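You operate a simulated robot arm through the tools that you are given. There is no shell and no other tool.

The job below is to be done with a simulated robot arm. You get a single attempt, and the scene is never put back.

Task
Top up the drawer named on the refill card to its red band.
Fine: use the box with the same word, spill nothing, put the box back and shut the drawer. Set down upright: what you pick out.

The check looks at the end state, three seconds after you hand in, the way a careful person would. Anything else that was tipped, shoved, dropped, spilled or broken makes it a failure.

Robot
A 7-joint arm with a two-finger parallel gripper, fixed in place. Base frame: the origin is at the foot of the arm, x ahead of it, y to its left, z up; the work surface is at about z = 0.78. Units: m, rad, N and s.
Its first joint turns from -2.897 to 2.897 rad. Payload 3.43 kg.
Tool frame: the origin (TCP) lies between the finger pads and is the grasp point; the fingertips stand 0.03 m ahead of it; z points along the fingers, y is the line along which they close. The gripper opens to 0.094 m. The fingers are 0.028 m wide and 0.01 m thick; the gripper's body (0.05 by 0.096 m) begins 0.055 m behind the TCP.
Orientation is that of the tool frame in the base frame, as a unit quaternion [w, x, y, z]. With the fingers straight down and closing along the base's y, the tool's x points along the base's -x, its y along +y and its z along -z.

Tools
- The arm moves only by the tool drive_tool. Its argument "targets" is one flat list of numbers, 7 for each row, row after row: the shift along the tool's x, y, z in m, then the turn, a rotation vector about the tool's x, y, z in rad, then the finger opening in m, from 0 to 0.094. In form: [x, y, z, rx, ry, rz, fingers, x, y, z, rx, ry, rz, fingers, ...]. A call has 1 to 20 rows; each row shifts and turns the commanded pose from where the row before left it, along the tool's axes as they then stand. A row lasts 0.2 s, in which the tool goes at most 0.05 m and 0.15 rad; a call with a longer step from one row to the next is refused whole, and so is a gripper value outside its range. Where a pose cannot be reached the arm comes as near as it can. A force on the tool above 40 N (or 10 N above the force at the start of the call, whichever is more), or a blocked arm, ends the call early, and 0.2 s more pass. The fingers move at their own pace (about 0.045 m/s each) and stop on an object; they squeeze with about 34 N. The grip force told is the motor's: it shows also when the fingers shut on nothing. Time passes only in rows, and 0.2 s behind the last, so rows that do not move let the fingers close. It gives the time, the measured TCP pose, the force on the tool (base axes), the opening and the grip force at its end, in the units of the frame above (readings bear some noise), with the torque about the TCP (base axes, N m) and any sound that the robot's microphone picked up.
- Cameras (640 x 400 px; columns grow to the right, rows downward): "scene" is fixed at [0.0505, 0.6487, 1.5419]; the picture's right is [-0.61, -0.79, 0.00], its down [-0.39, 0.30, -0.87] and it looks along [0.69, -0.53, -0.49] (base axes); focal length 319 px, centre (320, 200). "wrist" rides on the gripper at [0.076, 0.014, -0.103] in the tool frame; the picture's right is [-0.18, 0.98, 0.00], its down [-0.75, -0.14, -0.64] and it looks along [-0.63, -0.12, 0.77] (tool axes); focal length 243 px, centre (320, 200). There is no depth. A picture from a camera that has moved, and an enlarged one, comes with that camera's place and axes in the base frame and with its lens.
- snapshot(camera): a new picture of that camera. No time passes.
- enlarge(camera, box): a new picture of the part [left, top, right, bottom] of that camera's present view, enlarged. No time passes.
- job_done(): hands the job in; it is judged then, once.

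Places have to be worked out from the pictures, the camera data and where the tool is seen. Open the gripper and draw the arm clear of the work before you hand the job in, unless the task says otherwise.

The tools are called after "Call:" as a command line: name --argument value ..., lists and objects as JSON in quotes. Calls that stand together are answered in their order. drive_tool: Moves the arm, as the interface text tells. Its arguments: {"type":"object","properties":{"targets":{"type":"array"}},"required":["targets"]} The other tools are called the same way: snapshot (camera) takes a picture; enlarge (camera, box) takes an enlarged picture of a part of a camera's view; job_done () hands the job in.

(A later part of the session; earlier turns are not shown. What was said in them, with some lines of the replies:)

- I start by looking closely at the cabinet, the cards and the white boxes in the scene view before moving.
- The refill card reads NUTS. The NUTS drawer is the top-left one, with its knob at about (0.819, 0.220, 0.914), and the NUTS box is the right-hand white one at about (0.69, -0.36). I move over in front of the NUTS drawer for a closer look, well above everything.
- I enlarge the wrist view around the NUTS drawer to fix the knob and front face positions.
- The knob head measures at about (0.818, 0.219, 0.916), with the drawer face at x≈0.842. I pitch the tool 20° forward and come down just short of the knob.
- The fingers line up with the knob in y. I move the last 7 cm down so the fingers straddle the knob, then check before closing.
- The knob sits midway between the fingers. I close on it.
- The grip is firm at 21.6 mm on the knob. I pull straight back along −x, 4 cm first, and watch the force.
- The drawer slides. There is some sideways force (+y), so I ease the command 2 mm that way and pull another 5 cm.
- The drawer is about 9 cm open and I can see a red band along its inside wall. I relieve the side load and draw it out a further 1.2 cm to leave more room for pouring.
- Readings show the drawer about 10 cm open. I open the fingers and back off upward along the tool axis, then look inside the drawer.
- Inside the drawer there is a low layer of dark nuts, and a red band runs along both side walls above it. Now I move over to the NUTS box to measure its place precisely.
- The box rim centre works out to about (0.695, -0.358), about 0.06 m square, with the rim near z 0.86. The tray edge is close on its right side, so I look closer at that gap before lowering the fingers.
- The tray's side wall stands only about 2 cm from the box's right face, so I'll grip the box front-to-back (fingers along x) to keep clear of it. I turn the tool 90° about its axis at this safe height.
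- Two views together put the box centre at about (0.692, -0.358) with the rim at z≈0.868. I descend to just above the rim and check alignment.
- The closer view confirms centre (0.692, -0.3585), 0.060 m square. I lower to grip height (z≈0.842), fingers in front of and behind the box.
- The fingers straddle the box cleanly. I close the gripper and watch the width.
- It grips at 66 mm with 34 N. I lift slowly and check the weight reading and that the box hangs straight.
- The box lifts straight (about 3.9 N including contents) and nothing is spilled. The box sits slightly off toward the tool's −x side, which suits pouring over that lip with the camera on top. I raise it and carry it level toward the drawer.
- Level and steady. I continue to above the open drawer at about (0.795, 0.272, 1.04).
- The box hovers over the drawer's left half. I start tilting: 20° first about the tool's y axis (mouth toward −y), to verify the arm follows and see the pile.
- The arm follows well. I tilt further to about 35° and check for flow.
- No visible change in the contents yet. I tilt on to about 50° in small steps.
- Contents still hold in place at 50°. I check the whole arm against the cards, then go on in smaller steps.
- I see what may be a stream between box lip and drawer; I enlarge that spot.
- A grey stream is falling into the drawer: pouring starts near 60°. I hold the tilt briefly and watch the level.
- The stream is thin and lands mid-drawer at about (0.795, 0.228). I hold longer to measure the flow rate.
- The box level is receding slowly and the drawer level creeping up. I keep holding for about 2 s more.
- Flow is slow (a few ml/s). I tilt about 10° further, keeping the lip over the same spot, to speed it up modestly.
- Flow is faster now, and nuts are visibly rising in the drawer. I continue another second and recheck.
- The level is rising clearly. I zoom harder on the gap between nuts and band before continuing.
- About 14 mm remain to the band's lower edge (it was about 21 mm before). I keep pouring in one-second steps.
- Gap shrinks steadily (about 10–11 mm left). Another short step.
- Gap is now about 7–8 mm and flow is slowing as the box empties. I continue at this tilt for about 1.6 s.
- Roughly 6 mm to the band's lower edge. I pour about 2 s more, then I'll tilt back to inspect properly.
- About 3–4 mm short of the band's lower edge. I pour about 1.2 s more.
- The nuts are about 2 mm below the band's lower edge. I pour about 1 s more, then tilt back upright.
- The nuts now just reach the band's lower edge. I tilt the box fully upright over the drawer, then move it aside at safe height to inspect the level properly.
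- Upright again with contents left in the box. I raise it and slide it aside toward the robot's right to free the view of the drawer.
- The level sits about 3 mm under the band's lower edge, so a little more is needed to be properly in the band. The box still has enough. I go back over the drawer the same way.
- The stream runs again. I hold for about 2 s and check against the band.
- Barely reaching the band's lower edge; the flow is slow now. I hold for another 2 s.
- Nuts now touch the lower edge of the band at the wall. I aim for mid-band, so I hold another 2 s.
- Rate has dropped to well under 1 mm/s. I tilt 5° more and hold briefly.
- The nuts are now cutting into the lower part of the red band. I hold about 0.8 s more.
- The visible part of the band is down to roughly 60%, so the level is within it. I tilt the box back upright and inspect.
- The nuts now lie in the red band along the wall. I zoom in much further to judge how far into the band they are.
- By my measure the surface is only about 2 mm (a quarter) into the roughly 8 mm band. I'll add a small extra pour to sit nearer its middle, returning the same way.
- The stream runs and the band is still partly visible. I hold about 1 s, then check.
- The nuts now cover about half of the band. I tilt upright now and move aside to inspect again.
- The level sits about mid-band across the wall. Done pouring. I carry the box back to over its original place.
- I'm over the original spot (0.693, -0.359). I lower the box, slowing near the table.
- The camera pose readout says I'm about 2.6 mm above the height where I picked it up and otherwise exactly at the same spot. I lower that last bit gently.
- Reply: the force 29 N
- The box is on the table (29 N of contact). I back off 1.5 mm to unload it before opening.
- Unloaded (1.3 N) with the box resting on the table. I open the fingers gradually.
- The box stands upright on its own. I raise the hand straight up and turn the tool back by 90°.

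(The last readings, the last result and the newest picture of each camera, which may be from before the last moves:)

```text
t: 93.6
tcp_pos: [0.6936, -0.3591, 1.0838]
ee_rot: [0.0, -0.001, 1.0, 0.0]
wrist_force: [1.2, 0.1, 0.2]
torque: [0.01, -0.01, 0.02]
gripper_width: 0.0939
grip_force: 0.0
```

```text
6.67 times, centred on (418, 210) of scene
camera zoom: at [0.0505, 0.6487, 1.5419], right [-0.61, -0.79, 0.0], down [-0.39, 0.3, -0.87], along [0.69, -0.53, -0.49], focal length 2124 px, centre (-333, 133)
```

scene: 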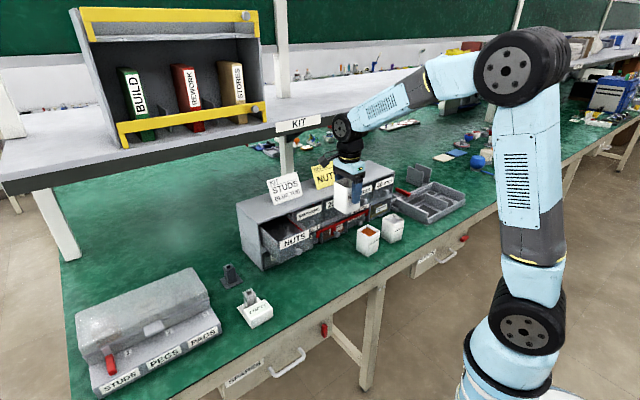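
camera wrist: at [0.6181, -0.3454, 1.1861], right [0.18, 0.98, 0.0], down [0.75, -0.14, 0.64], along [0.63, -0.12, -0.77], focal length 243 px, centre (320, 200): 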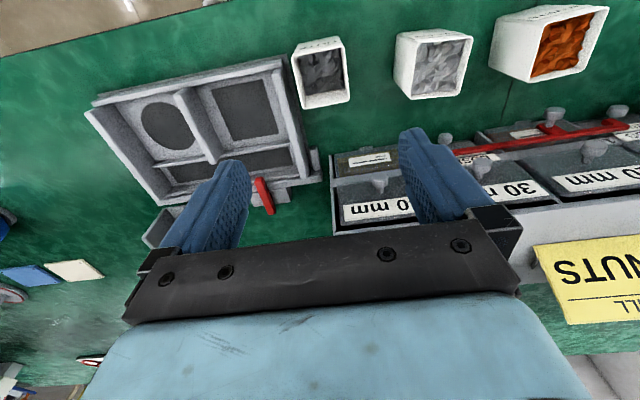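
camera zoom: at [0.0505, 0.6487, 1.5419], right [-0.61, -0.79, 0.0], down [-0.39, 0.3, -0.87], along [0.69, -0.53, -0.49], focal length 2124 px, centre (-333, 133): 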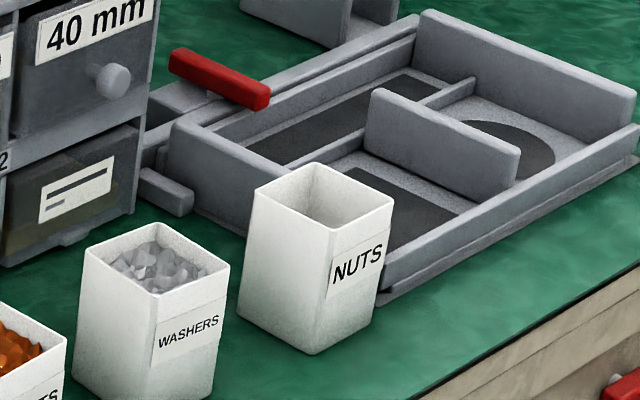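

The NUTS box is back in its spot and upright. Next I go to the drawer knob again to push the drawer shut, keeping the fingers high on the way.

Call:
drive_tool --targets '[0.0029, 0.0445, 0, 0, 0, 0, 0.06, 0.0029, 0.0445, 0, 0, 0, 0, 0.06, 0.0029, 0.0445, 0, 0, 0, 0, 0.06, 0.0029, 0.0445, 0, 0, 0, 0, 0.06, 0.0029, 0.0445, 0, 0, 0, 0, 0.06, 0.0029, 0.0445, 0, 0, 0, 0, 0.06, 0.0029, 0.0445, 0, 0, 0, 0, 0.06, 0.0029, 0.0445, 0, 0, 0, 0, 0.06, 0.0029, 0.0445, 0, 0, 0, 0, 0.06, 0.0029, 0.0445, 0, 0, 0, 0, 0.06, 0.0029, 0.0445, 0, 0, 0, 0, 0.06, 0.0029, 0.0445, 0, 0, 0, 0, 0.06, 0.0029, 0.0445, 0, 0, 0, 0, 0.06, 0, 0, 0, 0, -0.1164, 0, 0.06, 0, 0, 0, 0, -0.1164, 0, 0.06, 0, 0, 0, 0, -0.1164, 0, 0.06]'

Call:
snapshot --camera "wrist"

Call:
enlarge --camera "scene" --box '[240, 170, 352, 260]'

```text
t: 97.0
tcp_pos: [0.6558, 0.2196, 1.0836]
ee_rot: [0.173, 0.0, 0.985, 0.0]
wrist_force: [-0.3, -0.2, 0.1]
torque: [-0.01, 0.03, -0.01]
gripper_width: 0.0599
grip_force: 0.1
```

```text
taken
camera wrist: at [0.5499, 0.2332, 1.1544], right [0.17, 0.98, 0.06], down [0.49, -0.14, 0.86], along [0.86, -0.12, -0.5], focal length 243 px, centre (320, 200)
```

wrist: 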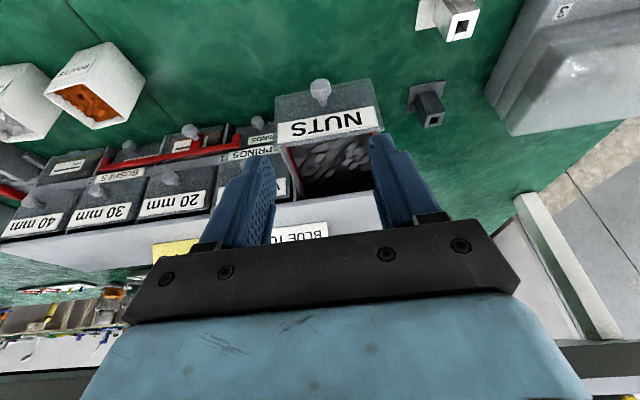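

```text
4.44 times, centred on (296, 215) of scene
camera zoom: at [0.0505, 0.6487, 1.5419], right [-0.61, -0.79, 0.0], down [-0.39, 0.3, -0.87], along [0.69, -0.53, -0.49], focal length 1416 px, centre (427, 133)
```

zoom: 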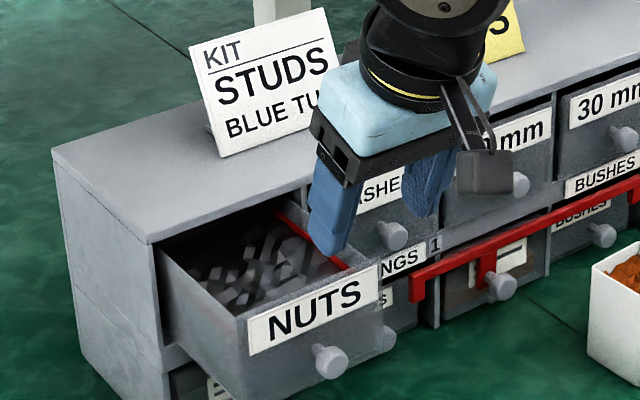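

From here the wrist camera looks into the drawer; I zoom in to double-check the level against the bands before shutting.

Call:
enlarge --camera "wrist" --box '[264, 70, 392, 200]'

Call:
enlarge --camera "wrist" --box '[280, 120, 390, 200]'

```text
3.08 times, centred on (328, 135) of wrist
camera zoom: at [0.5499, 0.2332, 1.1544], right [0.17, 0.98, 0.06], down [0.49, -0.14, 0.86], along [0.86, -0.12, -0.5], focal length 746 px, centre (295, 400)
```

zoom: 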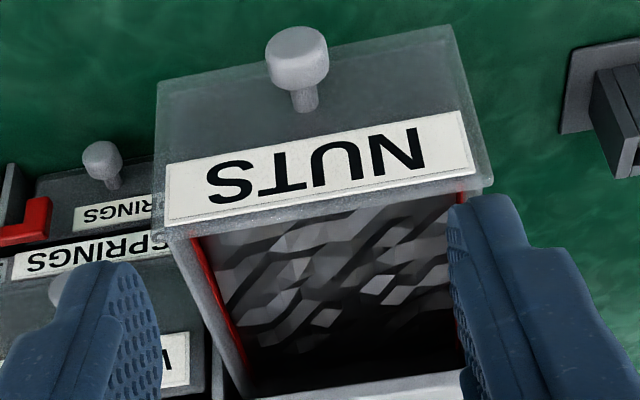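

```text
5.00 times, centred on (335, 160) of wrist
camera zoom: at [0.5499, 0.2332, 1.1544], right [0.17, 0.98, 0.06], down [0.49, -0.14, 0.86], along [0.86, -0.12, -0.5], focal length 1213 px, centre (245, 400)
```

zoom: 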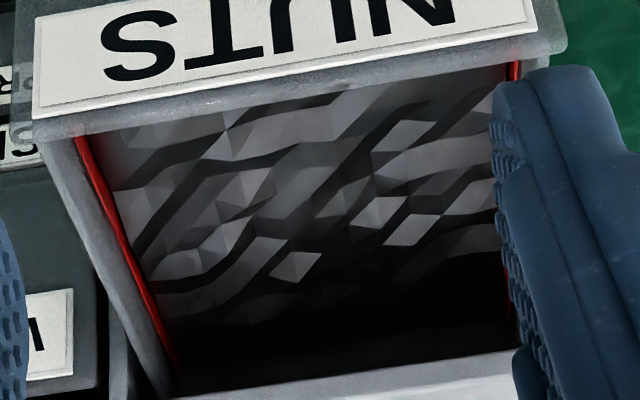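

The nuts sit within the bands on both sides. The knob is at about (0.717, 0.2195, 0.916) as expected, so I come down along the tool axis to straddle it.

Call:
drive_tool --targets '[0.0005, 0, 0.04, 0, 0, 0, 0.06, 0.0005, 0, 0.04, 0, 0, 0, 0.06, 0.0005, 0, 0.036, 0, 0, 0, 0.06, 0.0004, 0, 0.028, 0, 0, 0, 0.06, 0.0004, 0, 0.0223, 0, 0, 0, 0.06]'

Call:
enlarge --camera "wrist" --box '[240, 100, 440, 225]'

Call:
enlarge --camera "scene" --box '[240, 170, 352, 260]'

```text
t: 98.2
tcp_pos: [0.7093, 0.2186, 0.9265]
ee_rot: [0.173, 0.0, 0.985, 0.0]
wrist_force: [-0.5, -0.2, 0.2]
torque: [0.02, 0.02, 0.03]
gripper_width: 0.0603
grip_force: 0.1
```

```text
3.20 times, centred on (340, 162) of wrist
camera zoom: at [0.6029, 0.2336, 0.9971], right [0.17, 0.98, 0.06], down [0.49, -0.14, 0.86], along [0.85, -0.12, -0.51], focal length 776 px, centre (256, 320)
```

zoom: 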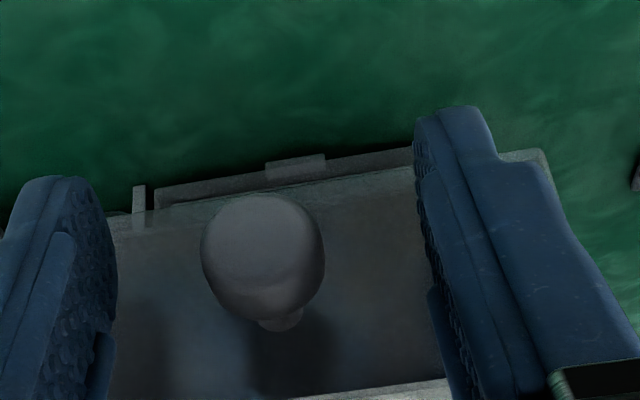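

```text
4.44 times, centred on (296, 215) of scene
camera zoom: at [0.0505, 0.6487, 1.5419], right [-0.61, -0.79, 0.0], down [-0.39, 0.3, -0.87], along [0.69, -0.53, -0.49], focal length 1416 px, centre (427, 133)
```

zoom: 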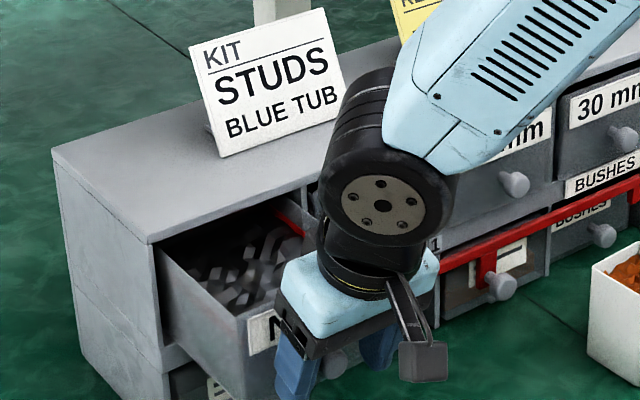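

Same alignment as when I opened it. I close on the knob.

Call:
drive_tool --targets '[0, 0, 0, 0, 0, 0, 0.0, 0, 0, 0, 0, 0, 0, 0.0, 0, 0, 0, 0, 0, 0, 0.0, 0, 0, 0, 0, 0, 0, 0.0]'

```text
t: 99.2
tcp_pos: [0.7093, 0.2206, 0.9273]
ee_rot: [0.172, -0.001, 0.985, -0.001]
wrist_force: [0.7, 3.9, -1.2]
torque: [0.04, -0.11, 0.02]
gripper_width: 0.0214
grip_force: 44.7
```

Gripped. I push straight in along +x, 8 cm first at a gentle pace.

Call:
drive_tool --targets '[-0.0094, 0.0002, 0.0034, 0, 0, 0, 0.0, -0.0094, 0, 0.0034, 0, 0, 0, 0.0, -0.0094, 0, 0.0034, 0, 0, 0, 0.0, -0.0094, 0, 0.0034, 0, 0, 0, 0.0, -0.0094, 0, 0.0034, 0, 0, 0, 0.0, -0.0094, 0, 0.0034, 0, 0, 0, 0.0, -0.0094, 0, 0.0034, 0, 0, 0, 0.0, -0.0094, 0, 0.0034, 0, 0, 0, 0.0]'

Call:
enlarge --camera "scene" --box '[240, 170, 352, 260]'

```text
t: 101.0
tcp_pos: [0.7905, 0.2208, 0.9278]
ee_rot: [0.172, 0.0, 0.985, 0.0]
wrist_force: [-0.5, 1.2, -2.1]
torque: [0.03, 0.38, -0.07]
gripper_width: 0.0212
grip_force: 45.1
```

```text
4.44 times, centred on (296, 215) of scene
camera zoom: at [0.0505, 0.6487, 1.5419], right [-0.61, -0.79, 0.0], down [-0.39, 0.3, -0.87], along [0.69, -0.53, -0.49], focal length 1416 px, centre (427, 133)
```

zoom: 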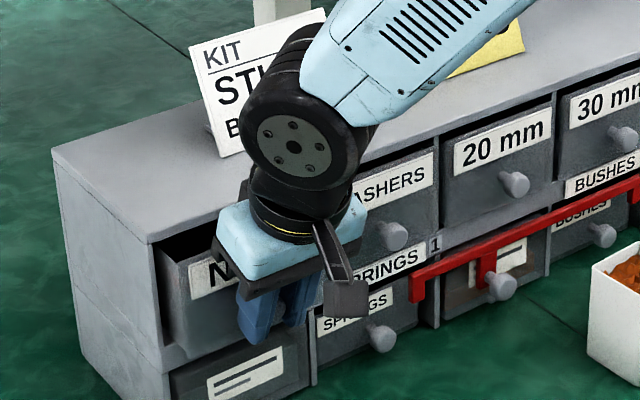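

Smooth. I push the remaining ~2.4 cm, slowing at the end.

Call:
drive_tool --targets '[-0.0075, 0, 0.0027, 0, 0, 0, 0.0, -0.0066, 0, 0.0024, 0, 0, 0, 0.0, -0.0047, 0, 0.0017, 0, 0, 0, 0.0, -0.0028, 0, 0.001, 0, 0, 0, 0.0, 0, 0, 0, 0, 0, 0, 0.0]'

Call:
enlarge --camera "scene" --box '[240, 170, 352, 260]'

Call:
enlarge --camera "wrist" --box '[240, 100, 440, 225]'

```text
t: 102.2
tcp_pos: [0.8122, 0.2207, 0.9278]
ee_rot: [0.171, -0.001, 0.985, -0.001]
wrist_force: [-16.2, 1.2, 1.4]
torque: [-0.02, 0.5, 0.0]
gripper_width: 0.0211
grip_force: 45.0
```

```text
4.44 times, centred on (296, 215) of scene
camera zoom: at [0.0505, 0.6487, 1.5419], right [-0.61, -0.79, 0.0], down [-0.39, 0.3, -0.87], along [0.69, -0.53, -0.49], focal length 1416 px, centre (427, 133)
```

zoom: 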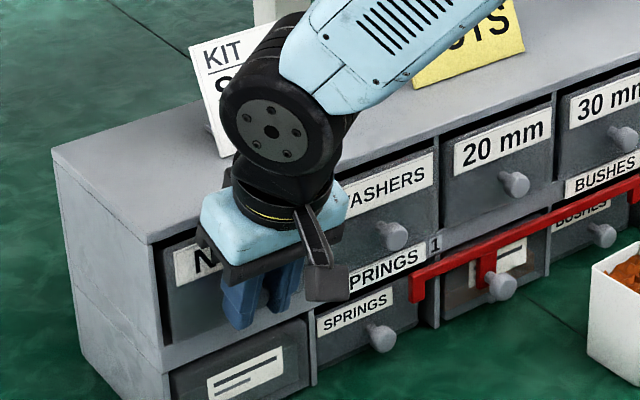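

```text
3.20 times, centred on (340, 162) of wrist
camera zoom: at [0.7058, 0.2342, 0.9973], right [0.17, 0.98, 0.06], down [0.49, -0.14, 0.86], along [0.85, -0.12, -0.51], focal length 776 px, centre (256, 320)
```

zoom: 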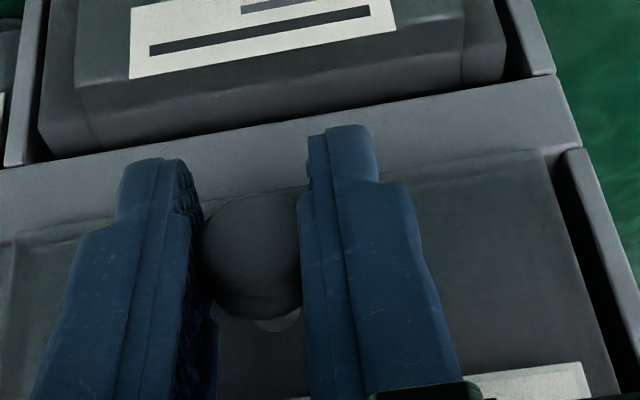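

The drawer hits its closed stop (−16 N) at the original position. I unload slightly and open the fingers.

Call:
drive_tool --targets '[0.0007, 0, -0.0003, 0, 0, 0, 0.0, 0, 0, 0, 0, 0, 0, 0.03, 0, 0, 0, 0, 0, 0, 0.06, 0, 0, 0, 0, 0, 0, 0.06]'

Call:
enlarge --camera "wrist" --box '[240, 100, 440, 225]'

```text
t: 103.2
tcp_pos: [0.8132, 0.2196, 0.9256]
ee_rot: [0.173, -0.001, 0.985, 0.0]
wrist_force: [-0.1, -0.3, 0.2]
torque: [-0.02, 0.0, -0.01]
gripper_width: 0.06
grip_force: 0.0
```

```text
3.20 times, centred on (340, 162) of wrist
camera zoom: at [0.7064, 0.234, 0.9971], right [0.17, 0.98, 0.06], down [0.49, -0.14, 0.86], along [0.85, -0.12, -0.51], focal length 776 px, centre (256, 320)
```

zoom: 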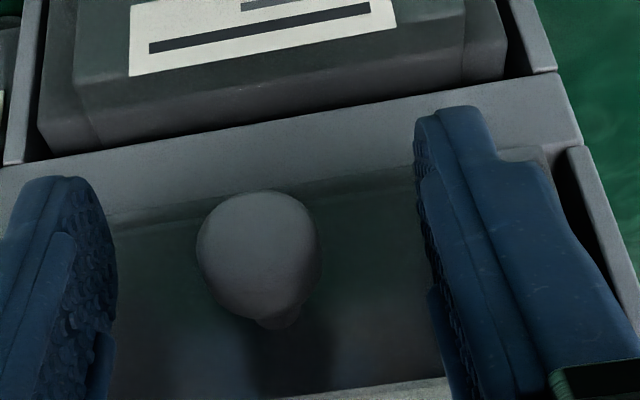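

Released cleanly. I retreat along the tool axis and straighten the tool, then review the whole scene.

Call:
drive_tool --targets '[0.002, 0, -0.02, 0, 0, 0, 0.06, 0.002, 0, -0.035, 0, 0, 0, 0.06, 0, 0, -0.045, 0, 0, 0, 0.06, 0, 0, -0.045, 0, 0, 0, 0.06, 0, 0, -0.045, 0, 0, 0, 0.06, 0, 0, 0, 0, 0.1164, 0, 0.08, 0, 0, 0, 0, 0.1164, 0, 0.094, 0, 0, 0, 0, 0.1164, 0, 0.094, 0.02, -0.03, -0.03, 0, 0, 0, 0.094, 0.02, -0.04, -0.02, 0, 0, 0, 0.094, 0.02, -0.04, -0.01, 0, 0, 0, 0.094, 0.01, -0.04, 0, 0, 0, 0, 0.094, 0, -0.04, 0, 0, 0, 0, 0.094, 0, -0.04, 0, 0, 0, 0, 0.094]'

Call:
snapshot --camera "scene"

Call:
snapshot --camera "wrist"

Call:
enlarge --camera "scene" --box '[225, 160, 353, 270]'

Call:
enlarge --camera "scene" --box '[340, 170, 468, 260]'

```text
t: 106.2
tcp_pos: [0.6748, -0.0101, 1.1654]
ee_rot: [-0.001, -0.001, 1.0, -0.001]
wrist_force: [-0.3, 0.0, 0.6]
torque: [-0.06, 0.01, -0.01]
gripper_width: 0.094
grip_force: 0.1
```

```text
taken
```

scene: 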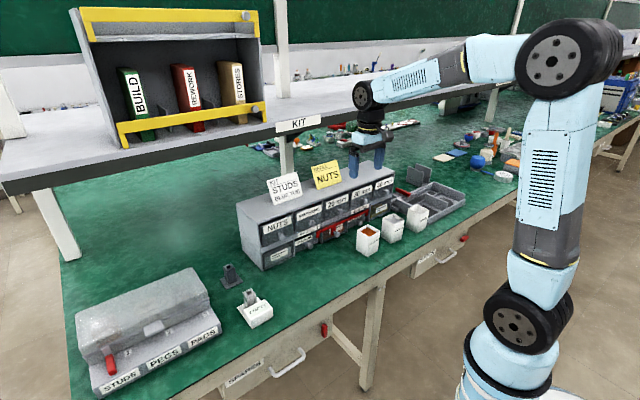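

```text
taken
camera wrist: at [0.599, 0.004, 1.267], right [0.18, 0.98, 0.0], down [0.75, -0.14, 0.64], along [0.63, -0.12, -0.77], focal length 243 px, centre (320, 200)
```

wrist: 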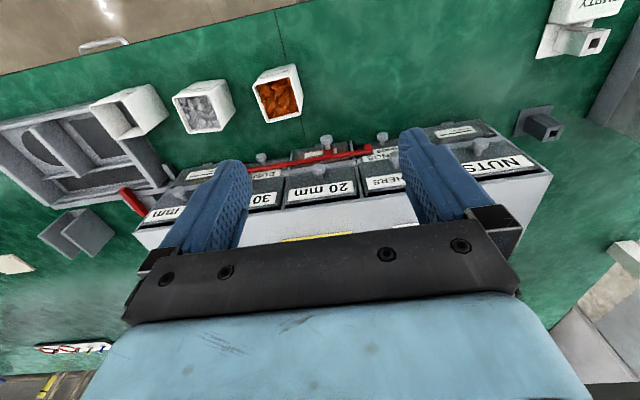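

```text
3.64 times, centred on (289, 215) of scene
camera zoom: at [0.0505, 0.6487, 1.5419], right [-0.61, -0.79, 0.0], down [-0.39, 0.3, -0.87], along [0.69, -0.53, -0.49], focal length 1158 px, centre (433, 146)
```

zoom: 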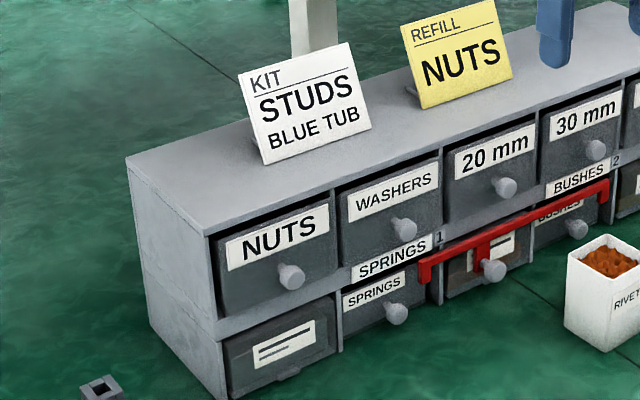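

```text
4.44 times, centred on (404, 215) of scene
camera zoom: at [0.0505, 0.6487, 1.5419], right [-0.61, -0.79, 0.0], down [-0.39, 0.3, -0.87], along [0.69, -0.53, -0.49], focal length 1416 px, centre (-53, 133)
```

zoom: 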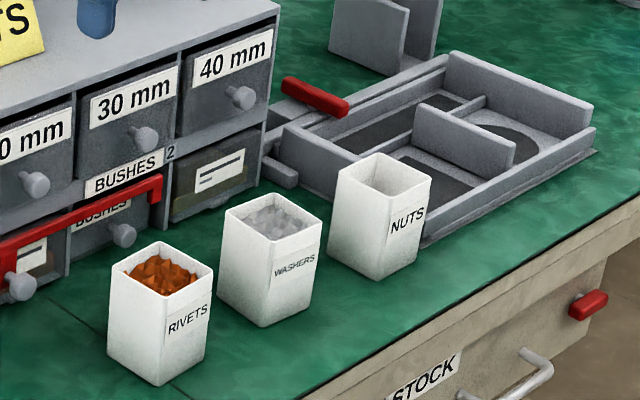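

The NUTS drawer is shut with its knob back at its original pixel. The NUTS box stands upright in its place, the other boxes, cards and tray look unmoved, and no spill is visible. The gripper is open and clear, so I hand in the job.

Call:
job_done

```text
The job is handed in.
```

I topped up the NUTS drawer from the box marked NUTS and handed the job in. I don't have the check's result yet.

- **Fill level:** the nuts sit about halfway up the red band, judged from the camera views. The surface is lumpy, so it reads a few millimetres higher or lower along the wall.
- **Box:** it is back upright in its original spot, with some nuts left in it.
- **Drawer:** it is pushed in to its stop, with the knob back where it started.
- **Surroundings:** no nuts are visible on the bench, and the other boxes, cards and tray look undisturbed.

The gripper is open and the arm is clear of the work.
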